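You operate a simulated robot arm through the tools that you are given. There is no shell and no other tool. Be economical: measure what you need, move in short steps, check, and stop when the job is done.

The job below is to be done with a simulated robot arm. You get a single attempt, and the scene is never put back.

JOB
Pull the white curtain down to its stop and shoot the slide bolt.
Fine: swing the red door lever up to free it, pull by the rope, swing the lever down again; keep out from under the curtain; no finger in the brass block's mouth.

The check looks at the end state, three seconds after you hand in, the way a careful person would. Anything else that was tipped, shoved, dropped, spilled or broken makes it a failure.

ROBOT AND FRAMES
A 6-joint arm with a two-finger parallel gripper on a trunk, on a base that drives. Base frame: it is fixed to the floor where the robot stands at the start and does not move with it; the origin is under the middle of the robot, x ahead of it, y to its left, z up. Lengths are in m, angles in rad, forces in N, time in s.
With the tool pointing down near the work surface it reaches from about 0.18 to 0.84 m from the robot's upright axis, wherever it stands. Its first joint turns from -2.897 to 2.897 rad. Places, roughly: brass block with a post [0.5, 0, 0.9]; grey slide bolt [0.5, 0.2, 0.9]; red door lever [0.4, -0.2, 1.1]; white curtain [-1.3, -0.2, 2.5]. Payload 3.91 kg.
The tool frame sits at the grasp point between the pads (the TCP): z along the fingers, y along the line on which they close. The tips reach 0.03 m beyond it. The gripper opens to 0.11 m. The fingers are 0.02 m wide and 0.01 m thick; the gripper's body (0.048 by 0.112 m) begins 0.055 m behind the TCP.
Orientation is told as [roll, pitch, yaw] about the base's x, y, z axes, in that order, counted from this pose: with the fingers straight down and closing along the base's y, the tool's x points along the base's -x, its y along +y and its z along -z.

CONTROLS
- The arm moves only by the tool servo_tool. Its argument "series" is a list of rows, each an object of numbers (a shift or turn left out is 0, a gripper value left out holds the last): "x", "y", "z": the shift along the tool's x, y, z in mm; "ax", "ay", "az": the turn, a rotation vector about the tool's x, y, z in rad; "gripper": the finger opening in mm, from 0 to 110. In form: [{"x": .., "y": .., "z": .., "ax": .., "ay": .., "az": .., "gripper": ..}, ...]. A call has 1 to 10 rows; each row is the pose to reach, as a shift and turn from the pose commanded when the call began, along the tool's axes at that moment. Each row takes 0.2 s and may step no farther than 0.05 m and 0.15 rad from the row before; otherwise, or with a gripper value out of range, the whole call is refused. Where a pose cannot be reached the arm comes as near as it can. A force on the tool above 90 N (or 10 N above the force at the start of the call, whichever is more), or a blocked arm, ends the call early, and 0.2 s more pass. Each finger travels about 0.108 m/s and halts on what it meets, pressing with about 39 N; the grip force reading is that of the motor and also rises with nothing between the fingers. The clock runs only during rows and for 0.2 s after the last one: add rows that repeat a pose to give the fingers time. It gives the time, the measured TCP pose, the force on the tool (base axes), the opening and the grip force at its end, in the units of the frame above (readings bear some noise), with the torque about the TCP (base axes, N m) and any sound that the robot's microphone picked up.
- Cameras (640 x 400 px; columns grow to the right, rows downward): "scene" is now at [-0.1661, -0.057, 1.4941]; the picture's right is [-1.00, -0.07, 0.00], its down [-0.07, 0.93, -0.36] and it looks along [0.03, -0.36, -0.93] (base axes); focal length 214 px, centre (320, 200). "wrist" rides on the gripper at [0.077, 0.007, -0.114] in the tool frame; the picture's right is [-0.09, 1.00, 0.00], its down [-0.80, -0.07, -0.59] and it looks along [-0.59, -0.05, 0.80] (tool axes); focal length 270 px, centre (320, 200). There is no depth. A picture from a camera that has moved, and an enlarged one, comes with that camera's place and axes in the base frame and with its lens.
- get_image(camera): a new picture of that camera. It takes no simulated time.
- lift_body(by): slides the trunk up (or, below 0, down) by that many m; the arm and the scene camera ride with it, the base frame stays. It gives what a move gives, with no picture.
- roll_base(legs): drives the robot by 1 to 6 legs, each [ahead, left, turn to the left] in m, m and rad, along the robot's own axes; the way and the turn of a leg run together, so that a leg with both is an arc; at most 1.5 m and 3.142 rad a leg. The arm and the cameras ride along, it lands a little off, and it stops where it bumps. It gives what a move gives.
- head_to(pan, tilt): turns the head with the scene camera to pan (to the left, within 1.501 rad either way) and tilt (down, from -0.506 to 1.204), counted from straight ahead of the robot. It gives what a move gives.
- enlarge(camera, box): a new picture of the part [left, top, right, bottom] of that camera's present view, enlarged. It takes no simulated time.
- finish_job(): hands the job in; it is judged then, once.

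Go step by step. Nothing tells you exact positions but the pictures and the camera data: compare them with the known pose of the tool, close in by small moves and look again before you grip or let go. The budget is 120 turns and 98 pictures, counting those below and the enlarged ones. Unless the task says otherwise, let go and move clear before handing in, and close with one line.

The tools are called after ">>>" as a command line: name --argument value ..., lists and objects as JSON in quotes. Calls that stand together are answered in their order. servo_tool: Moves the arm, as the interface text tells. Its arguments: {"type":"object","properties":{"series":{"type":"array","items":{"type":"object","properties":{"x":{"type":"number"},"y":{"type":"number"},"z":{"type":"number"},"ax":{"type":"number"},"ay":{"type":"number"},"az":{"type":"number"},"gripper":{"type":"number"}}}}},"required":["series"]} The other tools are called the same way: lift_body (by) slides the trunk up or down; roll_base (legs) drives the base; head_to (pan, tilt) turns the head that bears the scene camera; get_image (camera) takes a picture; enlarge (camera, box) takes an enlarged picture of a part of a camera's view; finish_job () hands the job in.

At the start:

```text
time_s: 0.0
position: [0.1133, -0.3399, 1.0004]
tool_rot: [-0.001, 0.001, -0.001]
ft_force: [-0.2, -0.2, 0.7]
moment: [0.0, -0.01, 0.0]
grip_width: 0.1098
grip_force: 0.0
trunk travel left (down, up): [-0.475, 0.065]
robot x, y, heading: [-0.0006, -0.0019, -0.002]
head pan, tilt: [-1.499, 1.201]
```

scene: 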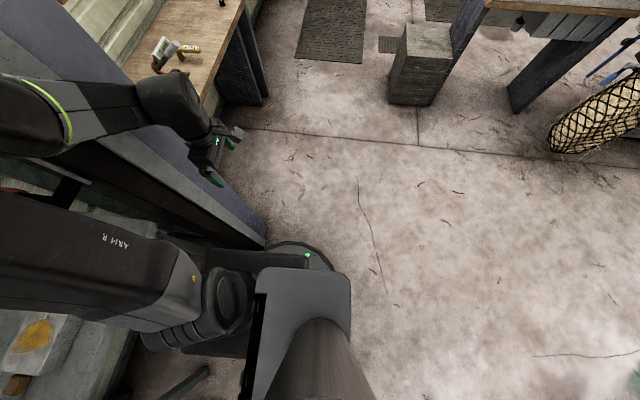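
wrist: 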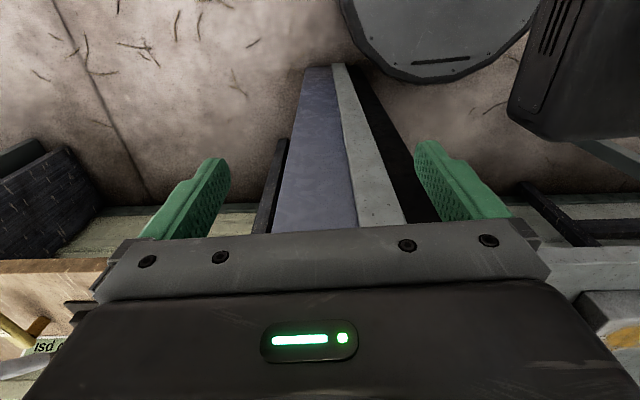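

The scene camera looks down at the floor on the right side; I need to look ahead and to the work surface first.

>>> head_to --pan 0 --tilt 0.6

>>> get_image --camera "scene"

```text
time_s: 1.6
position: [0.1141, -0.3403, 1.0001]
tool_rot: [-0.001, 0.002, 0.0]
ft_force: [-0.2, -0.6, 0.5]
moment: [0.03, -0.03, -0.02]
grip_width: 0.1102
grip_force: 0.1
trunk travel left (down, up): [-0.475, 0.065]
robot x, y, heading: [-0.0017, -0.0019, -0.0]
head pan, tilt: [0.0, 0.6]
```

```text
95 pictures are left
camera scene: at [-0.0816, -0.0013, 1.5387], right [0.0, -1.0, 0.0], down [-0.57, 0.0, -0.82], along [0.82, 0.0, -0.57], focal length 214 px, centre (320, 200)
```

scene: 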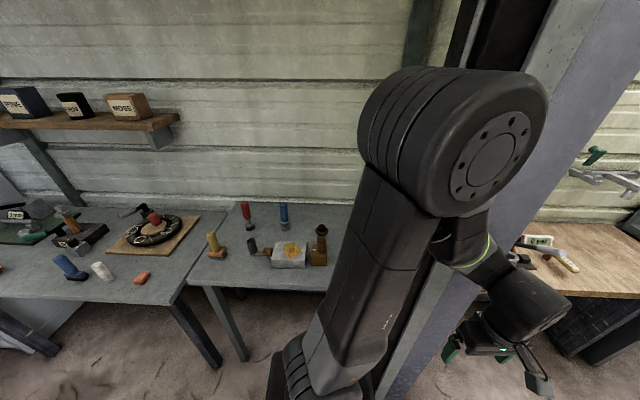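

The bench ahead holds the block and small things; I'll look closer and to the sides.

>>> enlarge --camera "scene" --box '[180, 180, 360, 290]'

>>> enlarge --camera "scene" --box '[0, 60, 200, 300]'

>>> head_to --pan -1.5 --tilt 0.0

>>> get_image --camera "scene"

>>> head_to --pan 1.5 --tilt 0.0

>>> get_image --camera "scene"

```text
3.56 times, centred on (270, 235) of scene
camera zoom: at [-0.0816, -0.0013, 1.5387], right [0.0, -1.0, 0.0], down [-0.57, 0.0, -0.82], along [0.82, 0.0, -0.57], focal length 763 px, centre (498, 76)
```

zoom: 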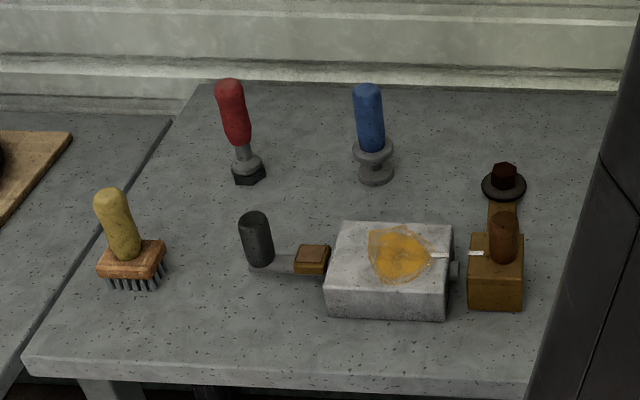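

```text
1.67 times, centred on (100, 180) of scene
camera zoom: at [-0.0816, -0.0013, 1.5387], right [0.0, -1.0, 0.0], down [-0.57, 0.0, -0.82], along [0.82, 0.0, -0.57], focal length 358 px, centre (687, 233)
```

zoom: 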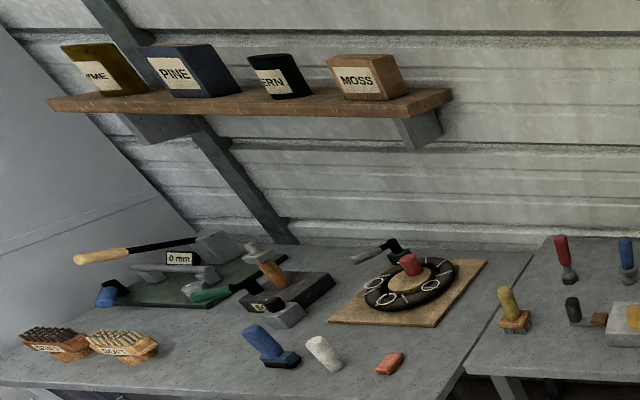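

```text
time_s: 3.2
position: [0.1131, -0.3401, 1.0004]
tool_rot: [0.0, -0.001, 0.0]
ft_force: [-0.4, 0.5, -0.1]
moment: [0.01, 0.02, 0.01]
grip_width: 0.11
grip_force: 0.1
trunk travel left (down, up): [-0.475, 0.065]
robot x, y, heading: [0.0006, 0.0004, 0.003]
head pan, tilt: [-1.499, 0.0]
```

```text
92 pictures are left
camera scene: at [-0.1635, -0.091, 1.5939], right [-1.0, -0.07, 0.0], down [0.0, 0.0, -1.0], along [0.07, -1.0, 0.0], focal length 214 px, centre (320, 200)
```

scene: 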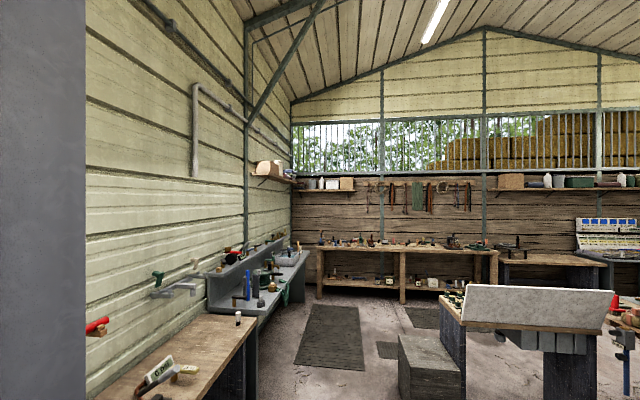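

```text
time_s: 5.8
position: [0.1131, -0.3396, 1.0]
tool_rot: [-0.001, -0.001, -0.001]
ft_force: [-0.1, -0.1, 0.5]
moment: [-0.03, 0.02, -0.01]
grip_width: 0.1097
grip_force: 0.1
trunk travel left (down, up): [-0.475, 0.065]
robot x, y, heading: [-0.0005, -0.0033, 0.0]
head pan, tilt: [1.499, 0.0]
```

```text
91 pictures are left
camera scene: at [-0.1636, 0.0886, 1.594], right [1.0, -0.07, 0.0], down [0.0, 0.0, -1.0], along [0.07, 1.0, 0.0], focal length 214 px, centre (320, 200)
```

scene: 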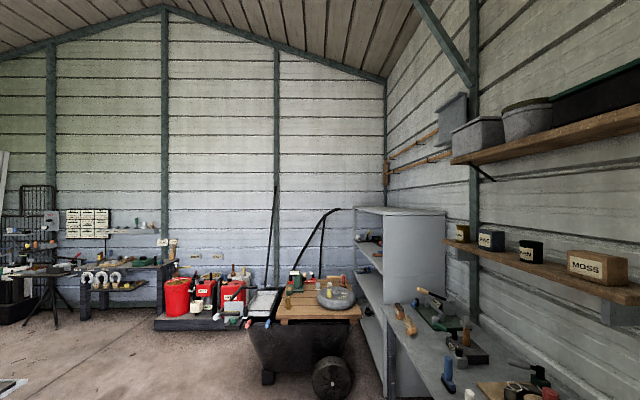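

A barn workshop with a blue-grey post close at right front. I look that way, up and down, before driving.

>>> head_to --pan -0.6 --tilt 0.5

>>> get_image --camera "scene"

>>> head_to --pan -0.5 --tilt -0.4

>>> get_image --camera "scene"

```text
time_s: 7.8
position: [0.1129, -0.3401, 1.0003]
tool_rot: [0.0, 0.0, 0.0]
ft_force: [-0.4, -0.3, 0.0]
moment: [-0.01, 0.0, -0.01]
grip_width: 0.11
grip_force: 0.0
trunk travel left (down, up): [-0.475, 0.065]
robot x, y, heading: [-0.0041, 0.0025, 0.003]
head pan, tilt: [-0.6, 0.499]
```

```text
90 pictures are left
camera scene: at [-0.0949, -0.0526, 1.5478], right [-0.56, -0.83, 0.0], down [-0.4, 0.27, -0.88], along [0.72, -0.5, -0.48], focal length 214 px, centre (320, 200)
```

scene: 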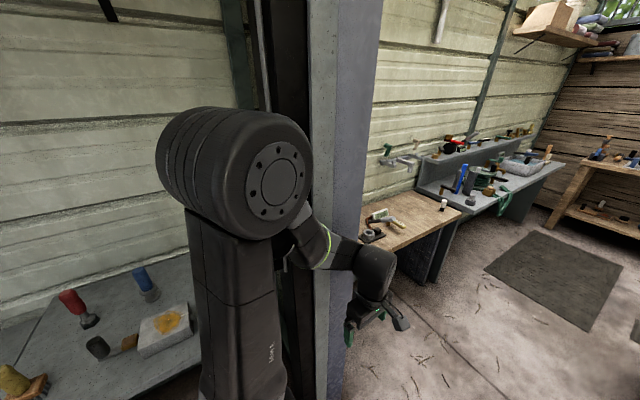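

```text
time_s: 9.0
position: [0.1136, -0.34, 1.0]
tool_rot: [-0.001, 0.0, 0.0]
ft_force: [-0.1, 0.1, 0.2]
moment: [0.0, 0.03, 0.01]
grip_width: 0.11
grip_force: 0.1
trunk travel left (down, up): [-0.475, 0.065]
robot x, y, heading: [-0.0016, 0.0003, -0.002]
head pan, tilt: [-0.499, -0.4]
```

```text
89 pictures are left
camera scene: at [-0.1057, -0.0363, 1.6269], right [-0.48, -0.88, 0.0], down [0.34, -0.19, -0.92], along [0.81, -0.44, 0.39], focal length 214 px, centre (320, 200)
```

scene: 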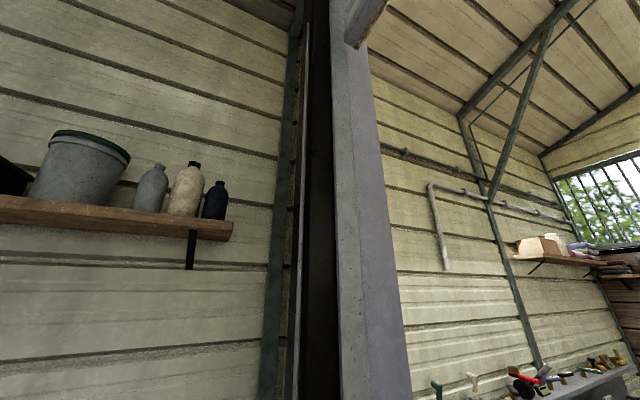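

The post looks like a guide channel; the curtain may hang overhead behind me. I look up, then also turn the robot to the right, away from the post, to see behind.

>>> head_to --pan -1.5 --tilt -0.5

>>> get_image --camera "scene"

>>> head_to --pan 1.5 --tilt 0.9

>>> get_image --camera "scene"

```text
time_s: 10.3
position: [0.1126, -0.34, 1.001]
tool_rot: [0.001, -0.001, 0.0]
ft_force: [-0.1, 0.5, 0.4]
moment: [0.03, -0.02, -0.02]
grip_width: 0.11
grip_force: 0.1
trunk travel left (down, up): [-0.475, 0.065]
robot x, y, heading: [-0.0006, -0.0035, 0.0]
head pan, tilt: [-1.499, -0.499]
```

```text
88 pictures are left
camera scene: at [-0.1652, -0.0681, 1.634], right [-1.0, -0.07, 0.0], down [0.03, -0.48, -0.88], along [0.06, -0.88, 0.48], focal length 214 px, centre (320, 200)
```

scene: 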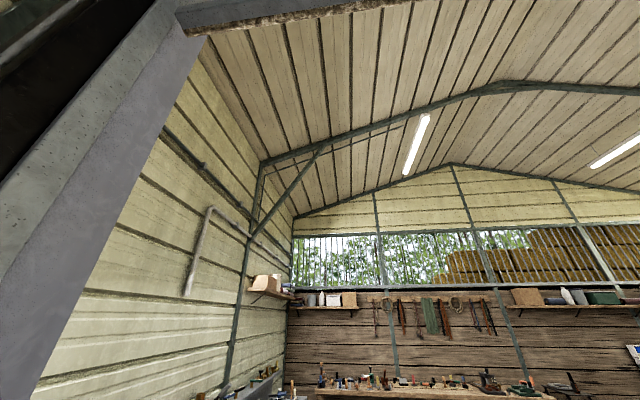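

```text
time_s: 12.9
position: [0.1131, -0.3408, 0.9994]
tool_rot: [-0.001, 0.0, 0.0]
ft_force: [0.8, 0.9, -0.3]
moment: [0.02, -0.02, -0.01]
grip_width: 0.1099
grip_force: 0.1
trunk travel left (down, up): [-0.475, 0.065]
robot x, y, heading: [-0.0069, 0.0014, 0.005]
head pan, tilt: [1.499, 0.901]
```

```text
87 pictures are left
camera scene: at [-0.1646, 0.0741, 1.514], right [1.0, -0.07, 0.0], down [-0.06, -0.78, -0.62], along [0.04, 0.62, -0.78], focal length 214 px, centre (320, 200)
```

scene: 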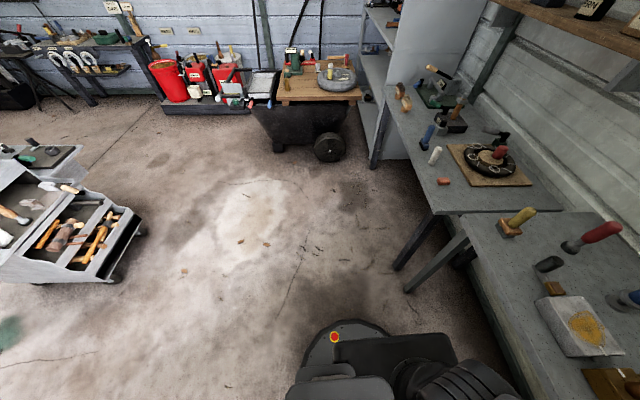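

I back off 0.4 m from the post, then turn right to see behind.

>>> roll_base --legs '[[-0.35, 0, 0], [0, 0, -1.5]]'

>>> head_to --pan -1.2 --tilt -0.1

>>> get_image --camera "scene"

>>> head_to --pan 1.2 --tilt 0.1

>>> get_image --camera "scene"

```text
time_s: 18.9
position: [-0.6877, -0.1343, 0.9998]
tool_rot: [0.0, -0.001, -1.512]
ft_force: [-1.2, 0.1, -0.3]
moment: [0.03, 0.02, 0.03]
grip_width: 0.11
grip_force: 0.0
trunk travel left (down, up): [-0.475, 0.065]
robot x, y, heading: [-0.3517, -0.0008, -1.508]
head pan, tilt: [1.499, 0.901]
```

```text
time_s: 21.3
position: [-0.6869, -0.1339, 1.0005]
tool_rot: [0.001, 0.002, -1.512]
ft_force: [0.3, -0.5, -0.7]
moment: [-0.01, -0.01, 0.0]
grip_width: 0.11
grip_force: 0.0
trunk travel left (down, up): [-0.475, 0.065]
robot x, y, heading: [-0.3569, -0.0004, -1.506]
head pan, tilt: [-1.201, -0.099]
```

```text
86 pictures are left
camera scene: at [-0.443, 0.1315, 1.6027], right [-0.42, 0.91, 0.0], down [-0.09, -0.04, -1.0], along [-0.9, -0.41, 0.1], focal length 214 px, centre (320, 200)
```

scene: 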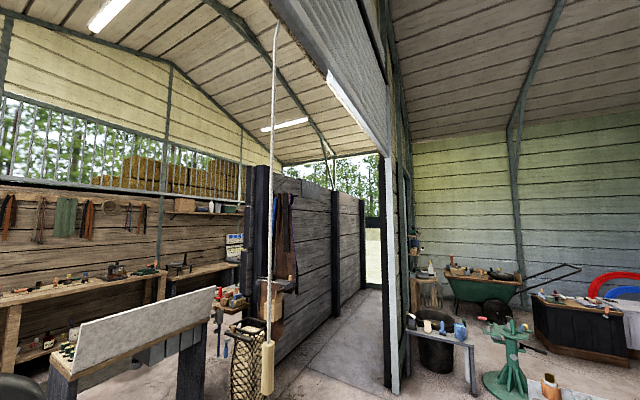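

```text
time_s: 23.5
position: [-0.686, -0.134, 1.0004]
tool_rot: [-0.001, -0.001, -1.51]
ft_force: [-0.1, -1.0, 0.0]
moment: [-0.01, 0.04, 0.03]
grip_width: 0.1099
grip_force: 0.0
trunk travel left (down, up): [-0.475, 0.065]
robot x, y, heading: [-0.3522, -0.0008, -1.512]
head pan, tilt: [1.201, 0.099]
```

```text
85 pictures are left
camera scene: at [-0.2762, 0.1396, 1.5849], right [-0.31, -0.95, 0.0], down [-0.09, 0.03, -1.0], along [0.95, -0.3, -0.1], focal length 214 px, centre (320, 200)
```

scene: 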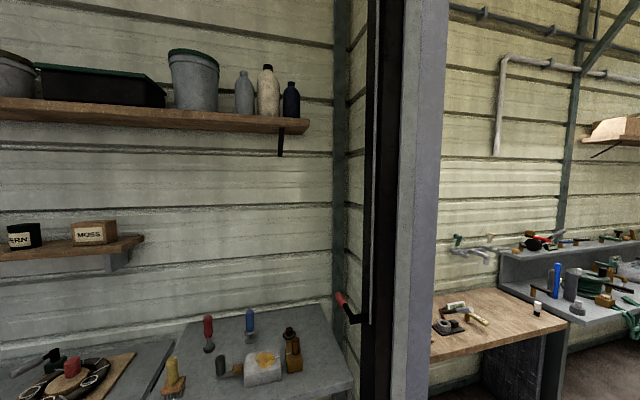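

Now it's clear: a roller curtain overhead with a rope and a wooden grip behind, and the red lever with its rod on the post. I look closer at both.

>>> enlarge --camera "scene" --box '[310, 250, 420, 350]'

>>> enlarge --camera "scene" --box '[200, 310, 320, 390]'

>>> head_to --pan -1.2 --tilt 0.2

>>> enlarge --camera "scene" --box '[180, 0, 460, 400]'

>>> head_to --pan -1.2 --tilt -0.5

>>> get_image --camera "scene"

```text
4.00 times, centred on (365, 300) of scene
camera zoom: at [-0.2762, 0.1396, 1.5849], right [-0.31, -0.95, 0.0], down [-0.09, 0.03, -1.0], along [0.95, -0.3, -0.1], focal length 858 px, centre (140, -200)
```

zoom: 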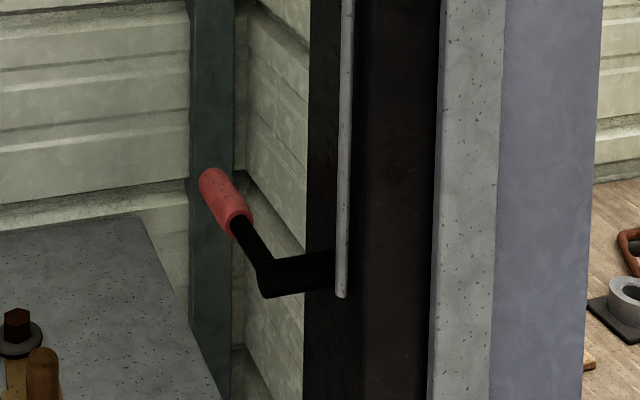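

```text
5.00 times, centred on (260, 350) of scene
camera zoom: at [-0.2762, 0.1396, 1.5849], right [-0.31, -0.95, 0.0], down [-0.09, 0.03, -1.0], along [0.95, -0.3, -0.1], focal length 1072 px, centre (620, -550)
```

zoom: 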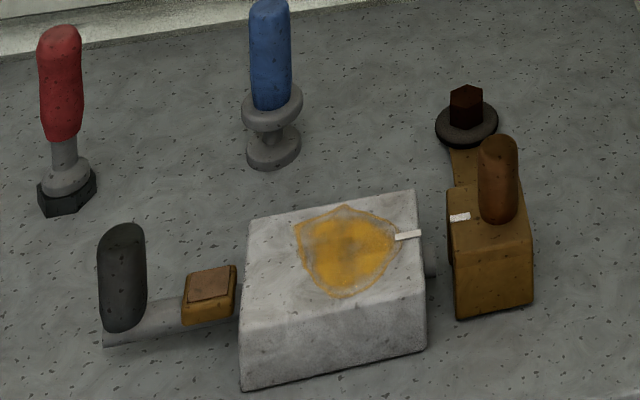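

```text
time_s: 25.7
position: [-0.6866, -0.1348, 0.9986]
tool_rot: [0.0, 0.0, -1.512]
ft_force: [0.0, 1.1, -0.1]
moment: [-0.02, 0.01, -0.01]
grip_width: 0.1103
grip_force: 0.1
trunk travel left (down, up): [-0.475, 0.065]
robot x, y, heading: [-0.3568, -0.0016, -1.512]
head pan, tilt: [-1.201, 0.201]
```

```text
1.00 times, centred on (320, 200) of scene
camera zoom: at [-0.4485, 0.1289, 1.5755], right [-0.42, 0.91, 0.0], down [0.18, 0.08, -0.98], along [-0.89, -0.41, -0.2], focal length 214 px, centre (320, 200)
```

zoom: 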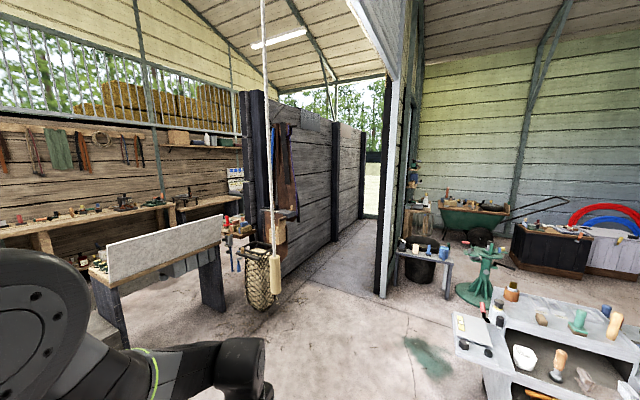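

```text
time_s: 26.7
position: [-0.6868, -0.1343, 1.0006]
tool_rot: [-0.001, 0.0, -1.512]
ft_force: [0.1, -0.4, 0.1]
moment: [-0.02, 0.0, -0.01]
grip_width: 0.1101
grip_force: 0.0
trunk travel left (down, up): [-0.475, 0.065]
robot x, y, heading: [-0.3537, 0.0006, -1.521]
head pan, tilt: [-1.201, -0.499]
```

```text
81 pictures are left
camera scene: at [-0.4249, 0.1398, 1.6339], right [-0.42, 0.91, 0.0], down [-0.43, -0.2, -0.88], along [-0.8, -0.37, 0.48], focal length 214 px, centre (320, 200)
```

scene: 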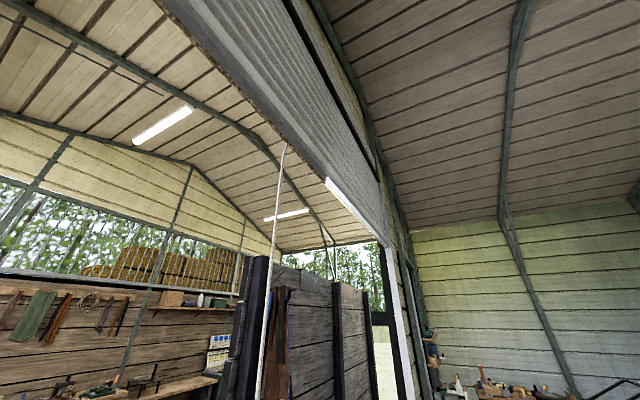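

The rope hangs near the robot's side; lever first. I turn back and view the lever and bolt from the bench side.

>>> roll_base --legs '[[0, 0, 1.515], [0, 0.2, 0]]'

>>> head_to --pan -0.35 --tilt 0.5

>>> get_image --camera "scene"

>>> get_image --camera "wrist"

```text
time_s: 32.1
position: [-0.2384, -0.137, 1.0002]
tool_rot: [0.002, 0.001, 0.014]
ft_force: [0.1, -0.3, 0.6]
moment: [0.02, 0.05, 0.02]
grip_width: 0.11
grip_force: 0.0
trunk travel left (down, up): [-0.475, 0.065]
robot x, y, heading: [-0.3555, 0.2031, 0.021]
head pan, tilt: [-1.201, -0.499]
```

```text
time_s: 33.3
position: [-0.2374, -0.136, 0.9997]
tool_rot: [0.002, 0.0, 0.013]
ft_force: [-1.0, -0.6, -0.1]
moment: [-0.01, 0.0, 0.02]
grip_width: 0.1102
grip_force: 0.1
trunk travel left (down, up): [-0.475, 0.065]
robot x, y, heading: [-0.3567, 0.2023, 0.017]
head pan, tilt: [-0.351, 0.499]
```

```text
80 pictures are left
camera scene: at [-0.4407, 0.1694, 1.5479], right [-0.33, -0.94, 0.0], down [-0.45, 0.16, -0.88], along [0.83, -0.29, -0.48], focal length 214 px, centre (320, 200)
```

scene: 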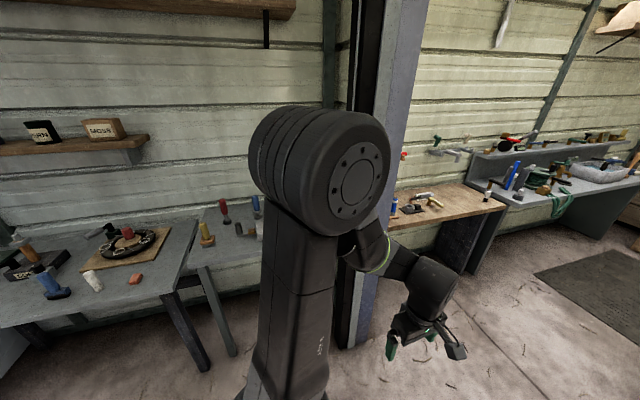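

```text
79 pictures are left
camera wrist: at [-0.3149, -0.13, 1.114], right [0.07, 1.0, 0.0], down [0.8, -0.06, 0.59], along [0.59, -0.04, -0.8], focal length 270 px, centre (320, 200)
```

wrist: 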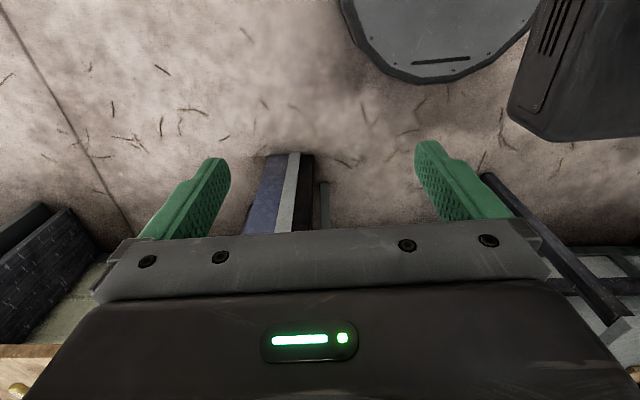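

The arm blocks the view here. I turn right and come closer so that the lever and bolt are to the left of the arm.

>>> roll_base --legs '[[0, 0, -1.2], [0.0, 0.25, 0]]'

>>> head_to --pan 0.9 --tilt 0.5

>>> get_image --camera "scene"

```text
time_s: 38.1
position: [-0.3968, 0.0632, 0.9994]
tool_rot: [-0.002, 0.0, -1.173]
ft_force: [0.6, 0.5, -0.1]
moment: [0.02, 0.01, 0.01]
grip_width: 0.1101
grip_force: 0.2
trunk travel left (down, up): [-0.475, 0.065]
robot x, y, heading: [-0.1272, 0.2976, -1.171]
head pan, tilt: [-0.351, 0.499]
```

```text
time_s: 39.5
position: [-0.3979, 0.0628, 0.9997]
tool_rot: [0.001, 0.0, -1.172]
ft_force: [-0.1, 0.1, -0.2]
moment: [-0.03, 0.02, 0.03]
grip_width: 0.1099
grip_force: 0.1
trunk travel left (down, up): [-0.475, 0.065]
robot x, y, heading: [-0.1285, 0.2997, -1.179]
head pan, tilt: [0.901, 0.499]
```

```text
78 pictures are left
camera scene: at [-0.1061, 0.4302, 1.5478], right [-0.27, -0.96, 0.0], down [-0.46, 0.13, -0.88], along [0.85, -0.24, -0.48], focal length 214 px, centre (320, 200)
```

scene: 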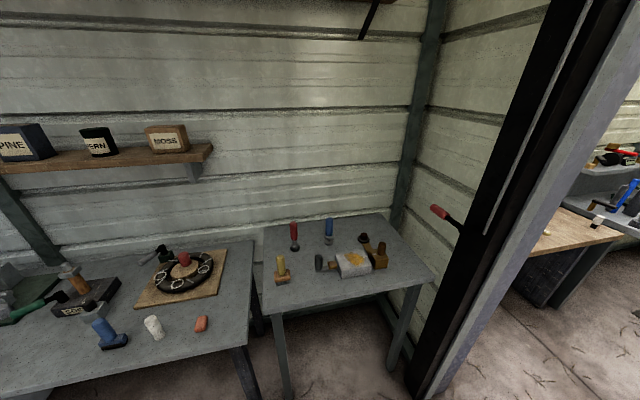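

>>> enlarge --camera "scene" --box '[400, 170, 520, 270]'

>>> enlarge --camera "scene" --box '[260, 200, 430, 310]'

```text
4.00 times, centred on (460, 220) of scene
camera zoom: at [-0.1061, 0.4302, 1.5478], right [-0.27, -0.96, 0.0], down [-0.46, 0.13, -0.88], along [0.85, -0.24, -0.48], focal length 858 px, centre (-240, 120)
```

zoom: 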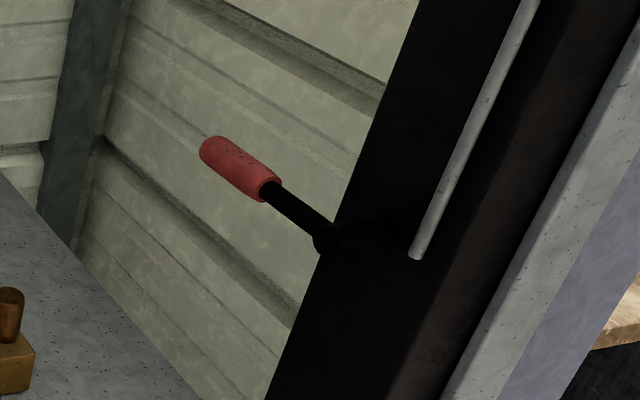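

```text
3.64 times, centred on (345, 255) of scene
camera zoom: at [-0.1061, 0.4302, 1.5478], right [-0.27, -0.96, 0.0], down [-0.46, 0.13, -0.88], along [0.85, -0.24, -0.48], focal length 780 px, centre (229, 0)
```

zoom: 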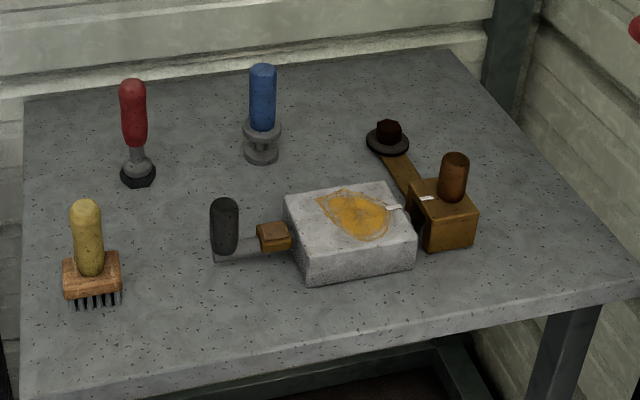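

The lever's grip lies horizontal at about z 1.137, y −0.155, x 0.37–0.455, pivoting about (0.31, ·, 1.133). I drive to a stand facing it, then turn the tool to point along −y as a pushing pin.

>>> roll_base --legs '[[0, 0.13, 0], [0, 0, 0.31]]'

>>> servo_tool --series '[{"az": -0.14, "gripper": 0}, {"az": -0.28}, {"az": -0.42}, {"az": -0.56}, {"az": -0.7}, {"az": -0.84}]'

>>> servo_tool --series '[{"ax": 0.15}, {"ax": 0.3}, {"ax": 0.45}, {"ax": 0.6}, {"ax": 0.75}, {"ax": 0.9}, {"ax": 1.05}, {"ax": 1.2}, {"ax": 1.35}, {"ax": 1.5}]'

```text
time_s: 41.9
position: [-0.1881, 0.0433, 1.0001]
tool_rot: [0.001, 0.001, -0.86]
ft_force: [-0.7, 0.5, 0.1]
moment: [-0.01, 0.03, 0.03]
grip_width: 0.1098
grip_force: 0.0
trunk travel left (down, up): [-0.475, 0.065]
robot x, y, heading: [-0.0021, 0.3512, -0.859]
head pan, tilt: [0.901, 0.499]
```

```text
time_s: 43.2
position: [-0.1879, 0.0428, 1.0007]
tool_rot: [0.0, 0.001, -0.019]
ft_force: [-0.4, 0.1, -0.3]
moment: [-0.01, -0.01, 0.01]
grip_width: 0.0002
grip_force: 38.0
trunk travel left (down, up): [-0.475, 0.065]
robot x, y, heading: [-0.0028, 0.353, -0.861]
head pan, tilt: [0.901, 0.499]
```

```text
time_s: 45.5
position: [0.0043, 0.0825, 1.1834]
tool_rot: [-1.428, -0.005, -0.032]
ft_force: [-0.5, 0.6, 0.8]
moment: [0.01, 0.0, 0.03]
grip_width: 0.0
grip_force: 37.8
out of reach, approached as far as the arm can: row 4, 5, 6, 7, 8, 9, 10
trunk travel left (down, up): [-0.475, 0.065]
robot x, y, heading: [-0.0038, 0.3519, -0.86]
head pan, tilt: [0.901, 0.499]
```

The tool now points nearly along −y. I extend it ahead in small steps to see how the commands track.

>>> servo_tool --series '[{"x": -40}, {"x": -80, "ax": 0.1}]'

>>> get_image --camera "wrist"

>>> get_image --camera "scene"

```text
time_s: 46.2
position: [-0.1007, 0.1044, 1.1697]
tool_rot: [-1.467, 0.028, -0.82]
ft_force: [0.6, 0.1, 0.0]
moment: [0.02, 0.01, -0.02]
grip_width: 0.0
grip_force: 37.8
out of reach, approached as far as the arm can: row 1
trunk travel left (down, up): [-0.475, 0.065]
robot x, y, heading: [0.0004, 0.3491, -0.859]
head pan, tilt: [0.901, 0.499]
stopped in row 2: the arm was blocked; the commanded pose is now the measured one
```

```text
75 pictures are left
camera wrist: at [-0.0698, 0.2385, 1.1752], right [0.12, 0.03, -0.99], down [0.98, -0.19, 0.11], along [-0.19, -0.98, -0.05], focal length 270 px, centre (320, 200)
```

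wrist: 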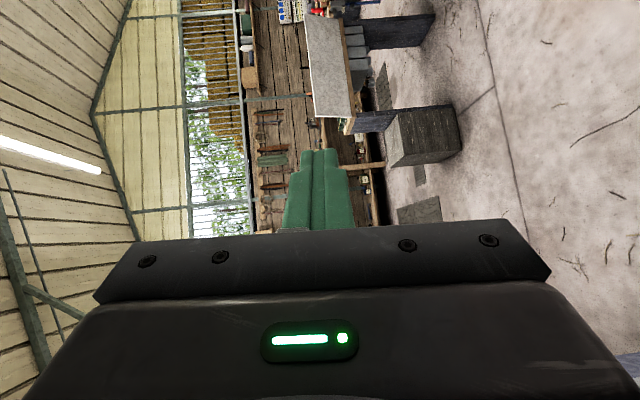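

```text
74 pictures are left
camera scene: at [-0.0238, 0.4832, 1.5479], right [0.04, -1.0, 0.0], down [-0.48, -0.02, -0.88], along [0.88, 0.03, -0.48], focal length 214 px, centre (320, 200)
```

scene: 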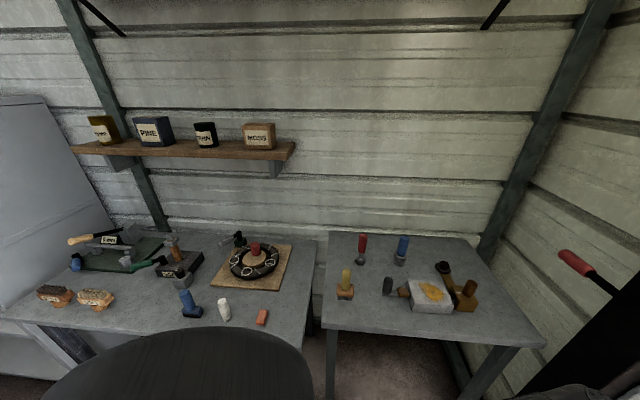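

The command pose is reset to the measured one. I move outward while swinging the tool back to point along −y.

>>> servo_tool --series '[{"x": -44, "z": -19, "ax": 0.01}, {"x": -88, "z": -38, "ay": -0.1}, {"x": -132, "z": -57, "ay": -0.2}, {"x": -176, "z": -76, "ay": -0.3}, {"x": -220, "z": -95, "ay": -0.42}, {"x": -264, "z": -114, "ay": -0.55}, {"x": -308, "z": -133, "ay": -0.68}, {"x": -351, "z": -150, "ay": -0.81}]'

```text
time_s: 46.8
position: [-0.0955, 0.1035, 1.1736]
tool_rot: [-1.477, 0.001, -1.022]
ft_force: [-0.2, 0.9, -0.3]
moment: [0.06, 0.02, 0.01]
grip_width: 0.0001
grip_force: 37.5
trunk travel left (down, up): [-0.475, 0.065]
robot x, y, heading: [-0.0028, 0.3526, -0.867]
head pan, tilt: [0.901, 0.499]
stopped in row 2: the arm was blocked; the commanded pose is now the measured one
```

Something binds; I look at the arm.

>>> head_to --pan -0.4 --tilt 0.9

>>> get_image --camera "scene"

```text
time_s: 48.2
position: [-0.0927, 0.1019, 1.1731]
tool_rot: [-1.475, 0.009, -1.013]
ft_force: [0.3, -0.2, -0.2]
moment: [0.01, 0.01, -0.02]
grip_width: 0.0001
grip_force: 37.8
trunk travel left (down, up): [-0.475, 0.065]
robot x, y, heading: [-0.0024, 0.3512, -0.856]
head pan, tilt: [-0.4, 0.901]
```

```text
73 pictures are left
camera scene: at [-0.0742, 0.3999, 1.5411], right [-0.89, -0.46, 0.0], down [-0.25, 0.48, -0.84], along [0.39, -0.75, -0.54], focal length 214 px, centre (320, 200)
```

scene: 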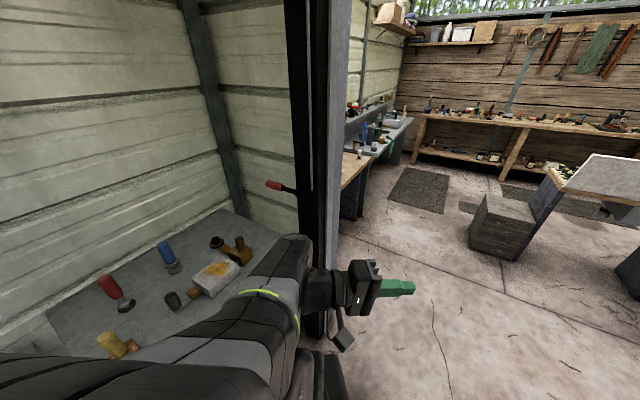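

I go back toward a downward-pointing tool while moving out in front of the robot.

>>> servo_tool --series '[{"ax": -0.15}, {"ax": -0.3}, {"ax": -0.45}, {"ax": -0.6}, {"ax": -0.75, "x": -30}, {"ax": -0.9, "x": -60}, {"ax": -1.05, "x": -100, "z": -10}, {"ax": -1.2, "x": -140, "z": -30}, {"ax": -1.35, "x": -180, "z": -50}, {"ax": -1.47, "x": -220, "z": -60}]'

```text
time_s: 50.4
position: [0.2192, 0.0394, 1.115]
tool_rot: [-0.265, -0.022, -1.029]
ft_force: [0.2, 0.0, -0.2]
moment: [0.01, 0.0, -0.01]
grip_width: 0.0
grip_force: 37.8
out of reach, approached as far as the arm can: row 2, 3, 4, 5, 6, 7, 8, 9, 10
trunk travel left (down, up): [-0.475, 0.065]
robot x, y, heading: [-0.004, 0.3523, -0.861]
head pan, tilt: [-0.4, 0.901]
```

>>> servo_tool --series '[{"z": 0}, {"z": 0}, {"z": 0}]'

>>> get_image --camera "scene"

```text
time_s: 51.2
position: [0.2183, 0.0398, 1.114]
tool_rot: [-0.264, -0.023, -1.03]
ft_force: [-0.1, 0.9, -0.1]
moment: [0.01, 0.03, 0.0]
grip_width: 0.0001
grip_force: 37.5
trunk travel left (down, up): [-0.475, 0.065]
robot x, y, heading: [-0.0049, 0.353, -0.855]
head pan, tilt: [-0.4, 0.901]
```

```text
72 pictures are left
camera scene: at [-0.092, 0.4072, 1.5139], right [-0.95, -0.31, 0.0], down [-0.24, 0.75, -0.62], along [0.19, -0.59, -0.78], focal length 214 px, centre (320, 200)
```

scene: 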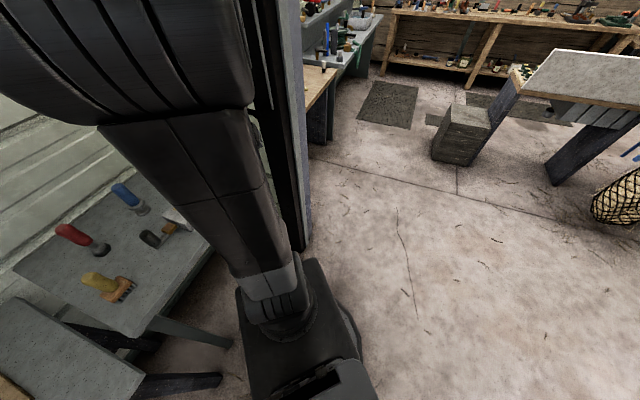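

The command pose resets to what was reached, and the arm is now well in front of the robot. I straighten the tool and then pitch it forward.

>>> servo_tool --series '[{"ax": -0.13, "x": -20}, {"ax": -0.265, "x": -40}]'

>>> servo_tool --series '[{"ay": -0.15, "x": -15}, {"ay": -0.3, "x": -30}, {"ay": -0.45, "x": -45}, {"ay": -0.6, "x": -60}, {"ay": -0.75, "x": -75}, {"ay": -0.9, "x": -90}, {"ay": -1.05, "x": -100}, {"ay": -1.2, "x": -110}, {"ay": -1.35, "x": -120}, {"ay": -1.5, "x": -120}]'

>>> get_image --camera "wrist"

```text
time_s: 51.8
position: [0.2268, 0.0243, 1.1021]
tool_rot: [-0.26, -0.038, -1.025]
ft_force: [0.8, -0.4, -0.3]
moment: [0.02, 0.0, -0.02]
grip_width: 0.0001
grip_force: 37.2
out of reach, approached as far as the arm can: row 1, 2
trunk travel left (down, up): [-0.475, 0.065]
robot x, y, heading: [-0.0058, 0.3508, -0.86]
head pan, tilt: [-0.4, 0.901]
```

```text
time_s: 54.0
position: [0.2912, -0.0756, 1.107]
tool_rot: [-1.452, -1.311, 0.414]
ft_force: [0.1, 0.6, 0.1]
moment: [-0.03, 0.01, 0.0]
grip_width: 0.0001
grip_force: 37.3
trunk travel left (down, up): [-0.475, 0.065]
robot x, y, heading: [-0.0018, 0.3505, -0.865]
head pan, tilt: [-0.4, 0.901]
```

```text
71 pictures are left
camera wrist: at [0.2212, 0.0182, 1.0341], right [0.85, 0.5, -0.17], down [-0.17, 0.56, 0.81], along [0.5, -0.66, 0.56], focal length 270 px, centre (320, 200)
```

wrist: 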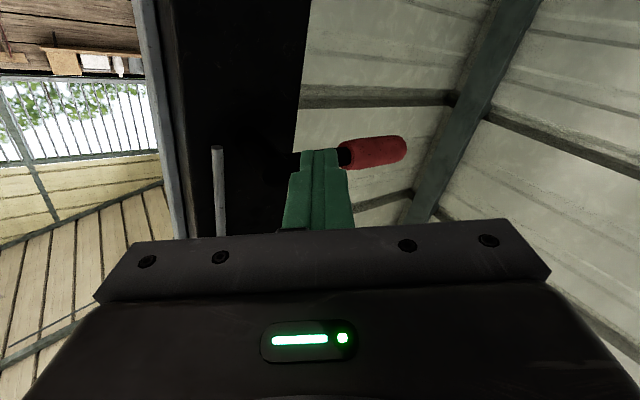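

The tool points horizontally at the lever, and the picture confirms my lever estimate. I level the hand and bring the closed fingers under the grip's outer end.

>>> servo_tool --series '[{"az": 0.13, "y": 40}, {"az": 0.26, "y": 81, "x": -5}, {"az": 0.26, "y": 81, "x": -8, "z": 40}, {"az": 0.26, "y": 81, "x": -11, "z": 80}]'

>>> get_image --camera "wrist"

```text
time_s: 55.0
position: [0.4009, -0.1042, 1.0949]
tool_rot: [0.018, -1.541, -1.065]
ft_force: [0.0, 0.6, -0.3]
moment: [0.01, -0.02, -0.01]
grip_width: 0.0003
grip_force: 37.9
trunk travel left (down, up): [-0.475, 0.065]
robot x, y, heading: [-0.0058, 0.3537, -0.855]
head pan, tilt: [-0.4, 0.901]
```

```text
70 pictures are left
camera wrist: at [0.3495, -0.0007, 1.0201], right [0.86, 0.5, 0.09], down [-0.35, 0.46, 0.82], along [0.37, -0.74, 0.57], focal length 270 px, centre (320, 200)
```

wrist: 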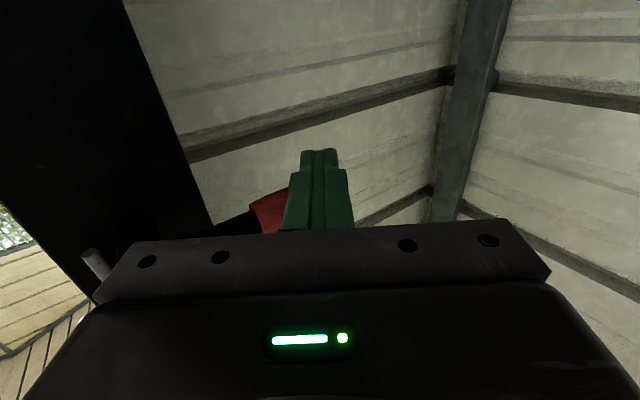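

The fingers are beneath the grip. A bit farther in, then lift along the arc.

>>> servo_tool --series '[{"z": 22}, {"z": 42}]'

>>> servo_tool --series '[{"x": -15}, {"x": -30}, {"x": -48}]'

>>> get_image --camera "wrist"

```text
time_s: 55.6
position: [0.4219, -0.1405, 1.0926]
tool_rot: [0.013, -1.539, -1.058]
ft_force: [0.6, 0.2, -0.3]
moment: [0.02, 0.01, 0.02]
grip_width: 0.0003
grip_force: 37.7
trunk travel left (down, up): [-0.475, 0.065]
robot x, y, heading: [-0.007, 0.3481, -0.859]
head pan, tilt: [-0.4, 0.901]
```

```text
time_s: 56.4
position: [0.4223, -0.1391, 1.1417]
tool_rot: [0.027, -1.54, -1.072]
ft_force: [0.1, 0.7, -0.1]
moment: [-0.04, -0.01, -0.02]
grip_width: 0.0003
grip_force: 37.3
trunk travel left (down, up): [-0.475, 0.065]
robot x, y, heading: [-0.0016, 0.3482, -0.859]
head pan, tilt: [-0.4, 0.901]
```

```text
69 pictures are left
camera wrist: at [0.3699, -0.0361, 1.068], right [0.86, 0.5, 0.09], down [-0.35, 0.46, 0.82], along [0.37, -0.74, 0.57], focal length 270 px, centre (320, 200)
```

wrist: 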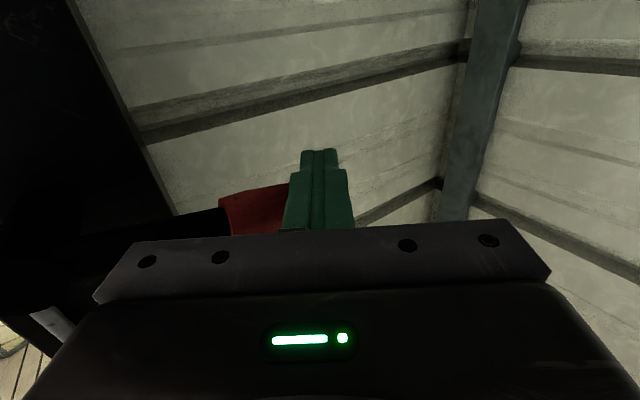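

The lever rides up freely. I carry on along the arc.

>>> servo_tool --series '[{"x": -20, "y": -1}, {"x": -37, "y": -3, "z": -1}, {"x": -52, "y": -10, "z": -5}, {"x": -67, "y": -19, "z": -11}, {"x": -80, "y": -30, "z": -17}, {"x": -90, "y": -42, "z": -23}]'

>>> get_image --camera "wrist"

>>> get_image --camera "scene"

```text
time_s: 57.8
position: [0.3755, -0.1469, 1.2335]
tool_rot: [-0.003, -1.541, -1.039]
ft_force: [0.0, 0.4, -0.3]
moment: [-0.03, 0.01, -0.02]
grip_width: 0.0
grip_force: 37.6
trunk travel left (down, up): [-0.475, 0.065]
robot x, y, heading: [-0.0024, 0.3517, -0.861]
head pan, tilt: [-0.4, 0.901]
```

```text
68 pictures are left
camera wrist: at [0.3229, -0.0418, 1.159], right [0.86, 0.5, 0.09], down [-0.35, 0.46, 0.82], along [0.37, -0.74, 0.57], focal length 270 px, centre (320, 200)
```

wrist: 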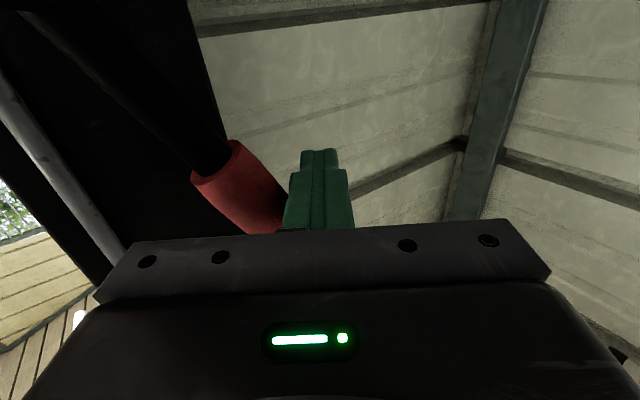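

```text
67 pictures are left
camera scene: at [-0.0921, 0.4071, 1.514], right [-0.95, -0.3, 0.0], down [-0.24, 0.75, -0.62], along [0.19, -0.59, -0.78], focal length 214 px, centre (320, 200)
```

scene: 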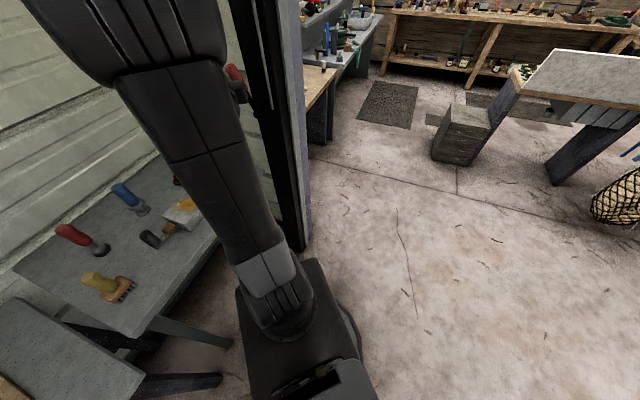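

The lever stands at about 70–75°. I push on gently to find its upper stop.

>>> servo_tool --series '[{"x": -8, "y": -15, "z": -8}, {"x": -12, "y": -29, "z": -16}]'

>>> servo_tool --series '[{"x": -2, "y": -10, "z": -5}]'

>>> get_image --camera "wrist"

```text
time_s: 58.4
position: [0.3631, -0.144, 1.2381]
tool_rot: [-0.249, -1.525, -0.778]
ft_force: [74.7, 3.1, -19.4]
moment: [0.09, 0.63, 0.44]
grip_width: 0.0002
grip_force: 38.1
trunk travel left (down, up): [-0.475, 0.065]
robot x, y, heading: [-0.003, 0.3483, -0.854]
head pan, tilt: [-0.4, 0.901]
```

```text
time_s: 58.8
position: [0.3588, -0.1389, 1.2393]
tool_rot: [-0.19, -1.519, -0.82]
ft_force: [30.9, 14.4, -15.6]
moment: [-0.01, 0.15, 0.11]
grip_width: 0.0001
grip_force: 37.5
trunk travel left (down, up): [-0.475, 0.065]
robot x, y, heading: [-0.0032, 0.3491, -0.849]
head pan, tilt: [-0.4, 0.901]
stopped in row 1: the force on the tool passed its limit (the readings are from after the stop); the commanded pose is now the measured one
```

```text
66 pictures are left
camera wrist: at [0.3023, -0.0349, 1.1676], right [0.85, 0.53, 0.08], down [-0.35, 0.44, 0.83], along [0.4, -0.73, 0.55], focal length 270 px, centre (320, 200)
```

wrist: 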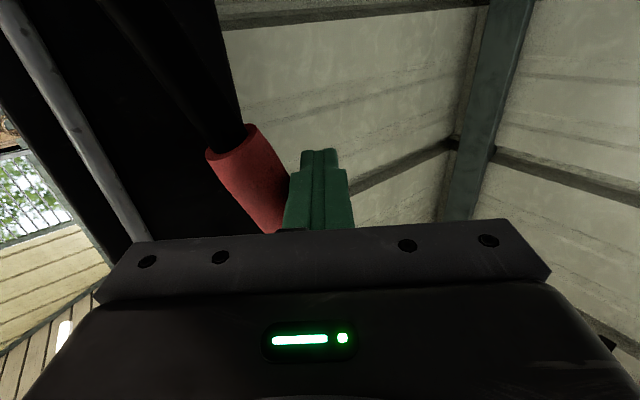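

The upper stop is met. I ease off and draw back, then see whether the lever stays up.

>>> servo_tool --series '[{"y": 15, "z": 3}, {"y": 30, "z": -10}, {"y": 30, "z": -50}, {"y": 30, "z": -90}]'

>>> get_image --camera "wrist"

```text
time_s: 59.8
position: [0.325, -0.0478, 1.2483]
tool_rot: [-0.084, -1.534, -0.942]
ft_force: [1.4, 0.4, -0.6]
moment: [0.02, 0.0, -0.04]
grip_width: 0.0002
grip_force: 37.3
trunk travel left (down, up): [-0.475, 0.065]
robot x, y, heading: [-0.0017, 0.3483, -0.859]
head pan, tilt: [-0.4, 0.901]
```

```text
65 pictures are left
camera wrist: at [0.2705, 0.0547, 1.1756], right [0.85, 0.52, 0.08], down [-0.35, 0.45, 0.82], along [0.39, -0.73, 0.56], focal length 270 px, centre (320, 200)
```

wrist: 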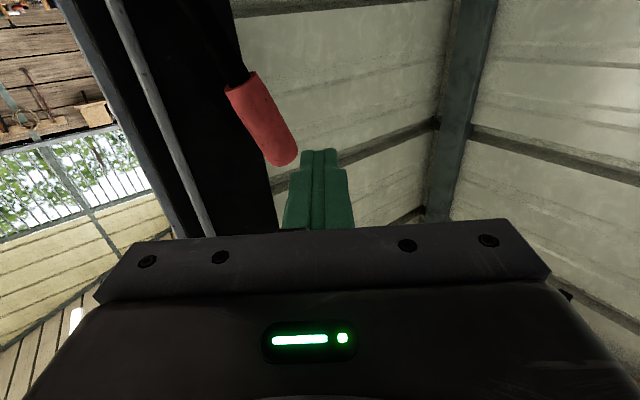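

The lever holds up. Next the rope: I look for it from here to triangulate.

>>> head_to --pan -1.45 --tilt 0.0

>>> get_image --camera "scene"

```text
time_s: 61.1
position: [0.3268, -0.0493, 1.2489]
tool_rot: [-0.08, -1.531, -0.944]
ft_force: [0.1, -0.2, 0.3]
moment: [-0.01, 0.02, 0.02]
grip_width: 0.0
grip_force: 37.9
trunk travel left (down, up): [-0.475, 0.065]
robot x, y, heading: [-0.0006, 0.3546, -0.857]
head pan, tilt: [-1.45, 0.0]
```

```text
64 pictures are left
camera scene: at [-0.1746, 0.4113, 1.5939], right [-0.74, 0.67, 0.0], down [0.0, 0.0, -1.0], along [-0.67, -0.74, 0.0], focal length 214 px, centre (320, 200)
```

scene: 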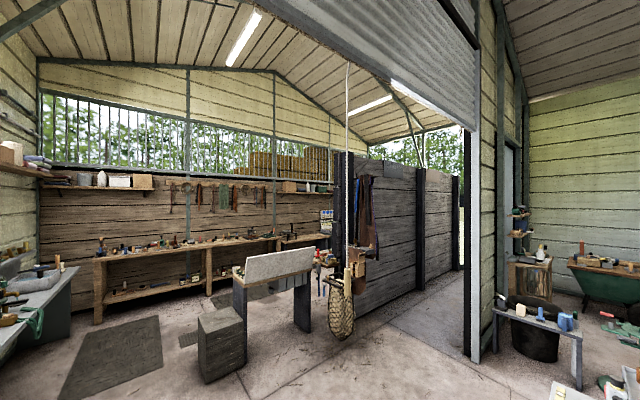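

>>> enlarge --camera "scene" --box '[250, 0, 490, 150]'

>>> enlarge --camera "scene" --box '[300, 220, 396, 340]'

```text
2.67 times, centred on (370, 75) of scene
camera zoom: at [-0.1746, 0.4113, 1.5939], right [-0.74, 0.67, 0.0], down [0.0, 0.0, -1.0], along [-0.67, -0.74, 0.0], focal length 572 px, centre (187, 533)
```

zoom: 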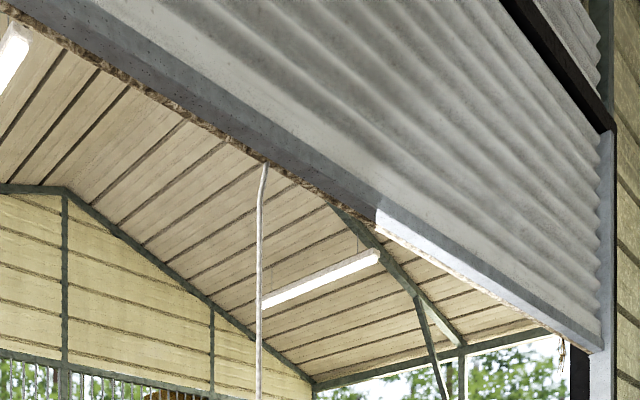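

```text
3.33 times, centred on (348, 280) of scene
camera zoom: at [-0.1746, 0.4113, 1.5939], right [-0.74, 0.67, 0.0], down [0.0, 0.0, -1.0], along [-0.67, -0.74, 0.0], focal length 715 px, centre (227, -67)
```

zoom: 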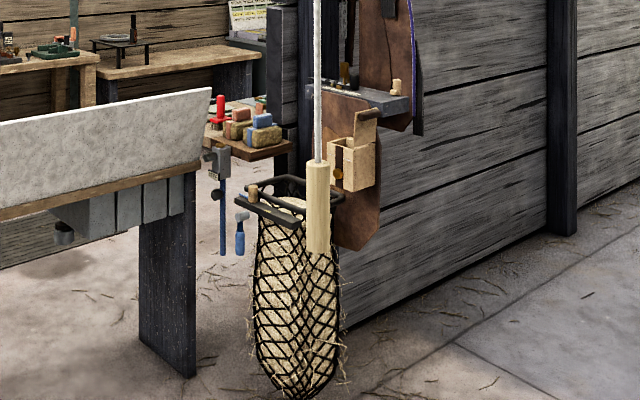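

The rope's wooden grip hangs at about (−0.97, −0.27), z 1.13–1.26, right under the curtain's edge, and the door plane is turned a few degrees. I drive clear on the near side and turn to face it.

>>> roll_base --legs '[[-0.534, -0.464, 0], [0, 0, -1.1]]'

>>> head_to --pan 0.3 --tilt 0.3

>>> get_image --camera "scene"

>>> get_image --camera "wrist"

```text
time_s: 67.7
position: [-0.9175, -0.0186, 1.2479]
tool_rot: [-0.08, -1.531, -2.056]
ft_force: [0.8, -0.8, 0.2]
moment: [0.01, 0.02, 0.0]
grip_width: 0.0003
grip_force: 37.7
trunk travel left (down, up): [-0.475, 0.065]
robot x, y, heading: [-0.7055, 0.4571, -1.965]
head pan, tilt: [-1.45, 0.0]
```

```text
time_s: 69.5
position: [-0.9174, -0.0179, 1.2475]
tool_rot: [-0.08, -1.53, -2.054]
ft_force: [0.1, 0.0, 0.4]
moment: [0.01, -0.01, 0.0]
grip_width: 0.0
grip_force: 37.3
trunk travel left (down, up): [-0.475, 0.065]
robot x, y, heading: [-0.7025, 0.455, -1.972]
head pan, tilt: [0.3, 0.3]
```

```text
61 pictures are left
camera scene: at [-0.6482, 0.5166, 1.5662], right [-1.0, 0.1, 0.0], down [0.03, 0.29, -0.96], along [-0.09, -0.95, -0.3], focal length 214 px, centre (320, 200)
```

scene: 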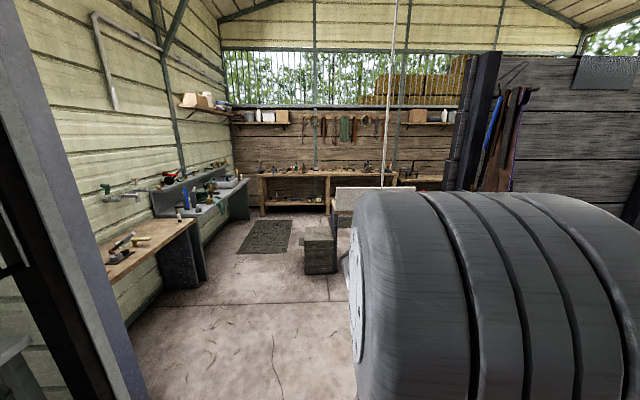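

```text
60 pictures are left
camera wrist: at [-0.8488, 0.0769, 1.1751], right [0.84, -0.54, 0.08], down [0.24, 0.51, 0.82], along [-0.48, -0.67, 0.56], focal length 270 px, centre (320, 200)
```

wrist: 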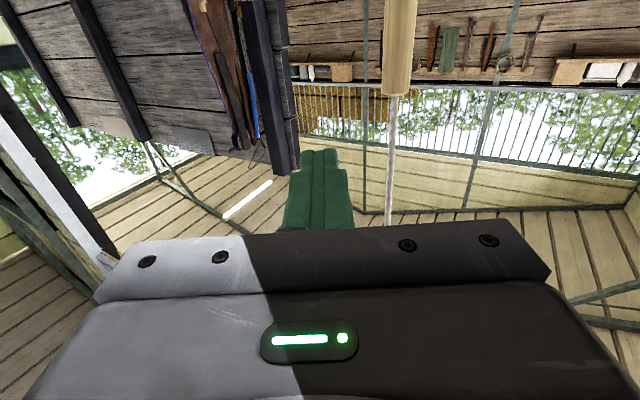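

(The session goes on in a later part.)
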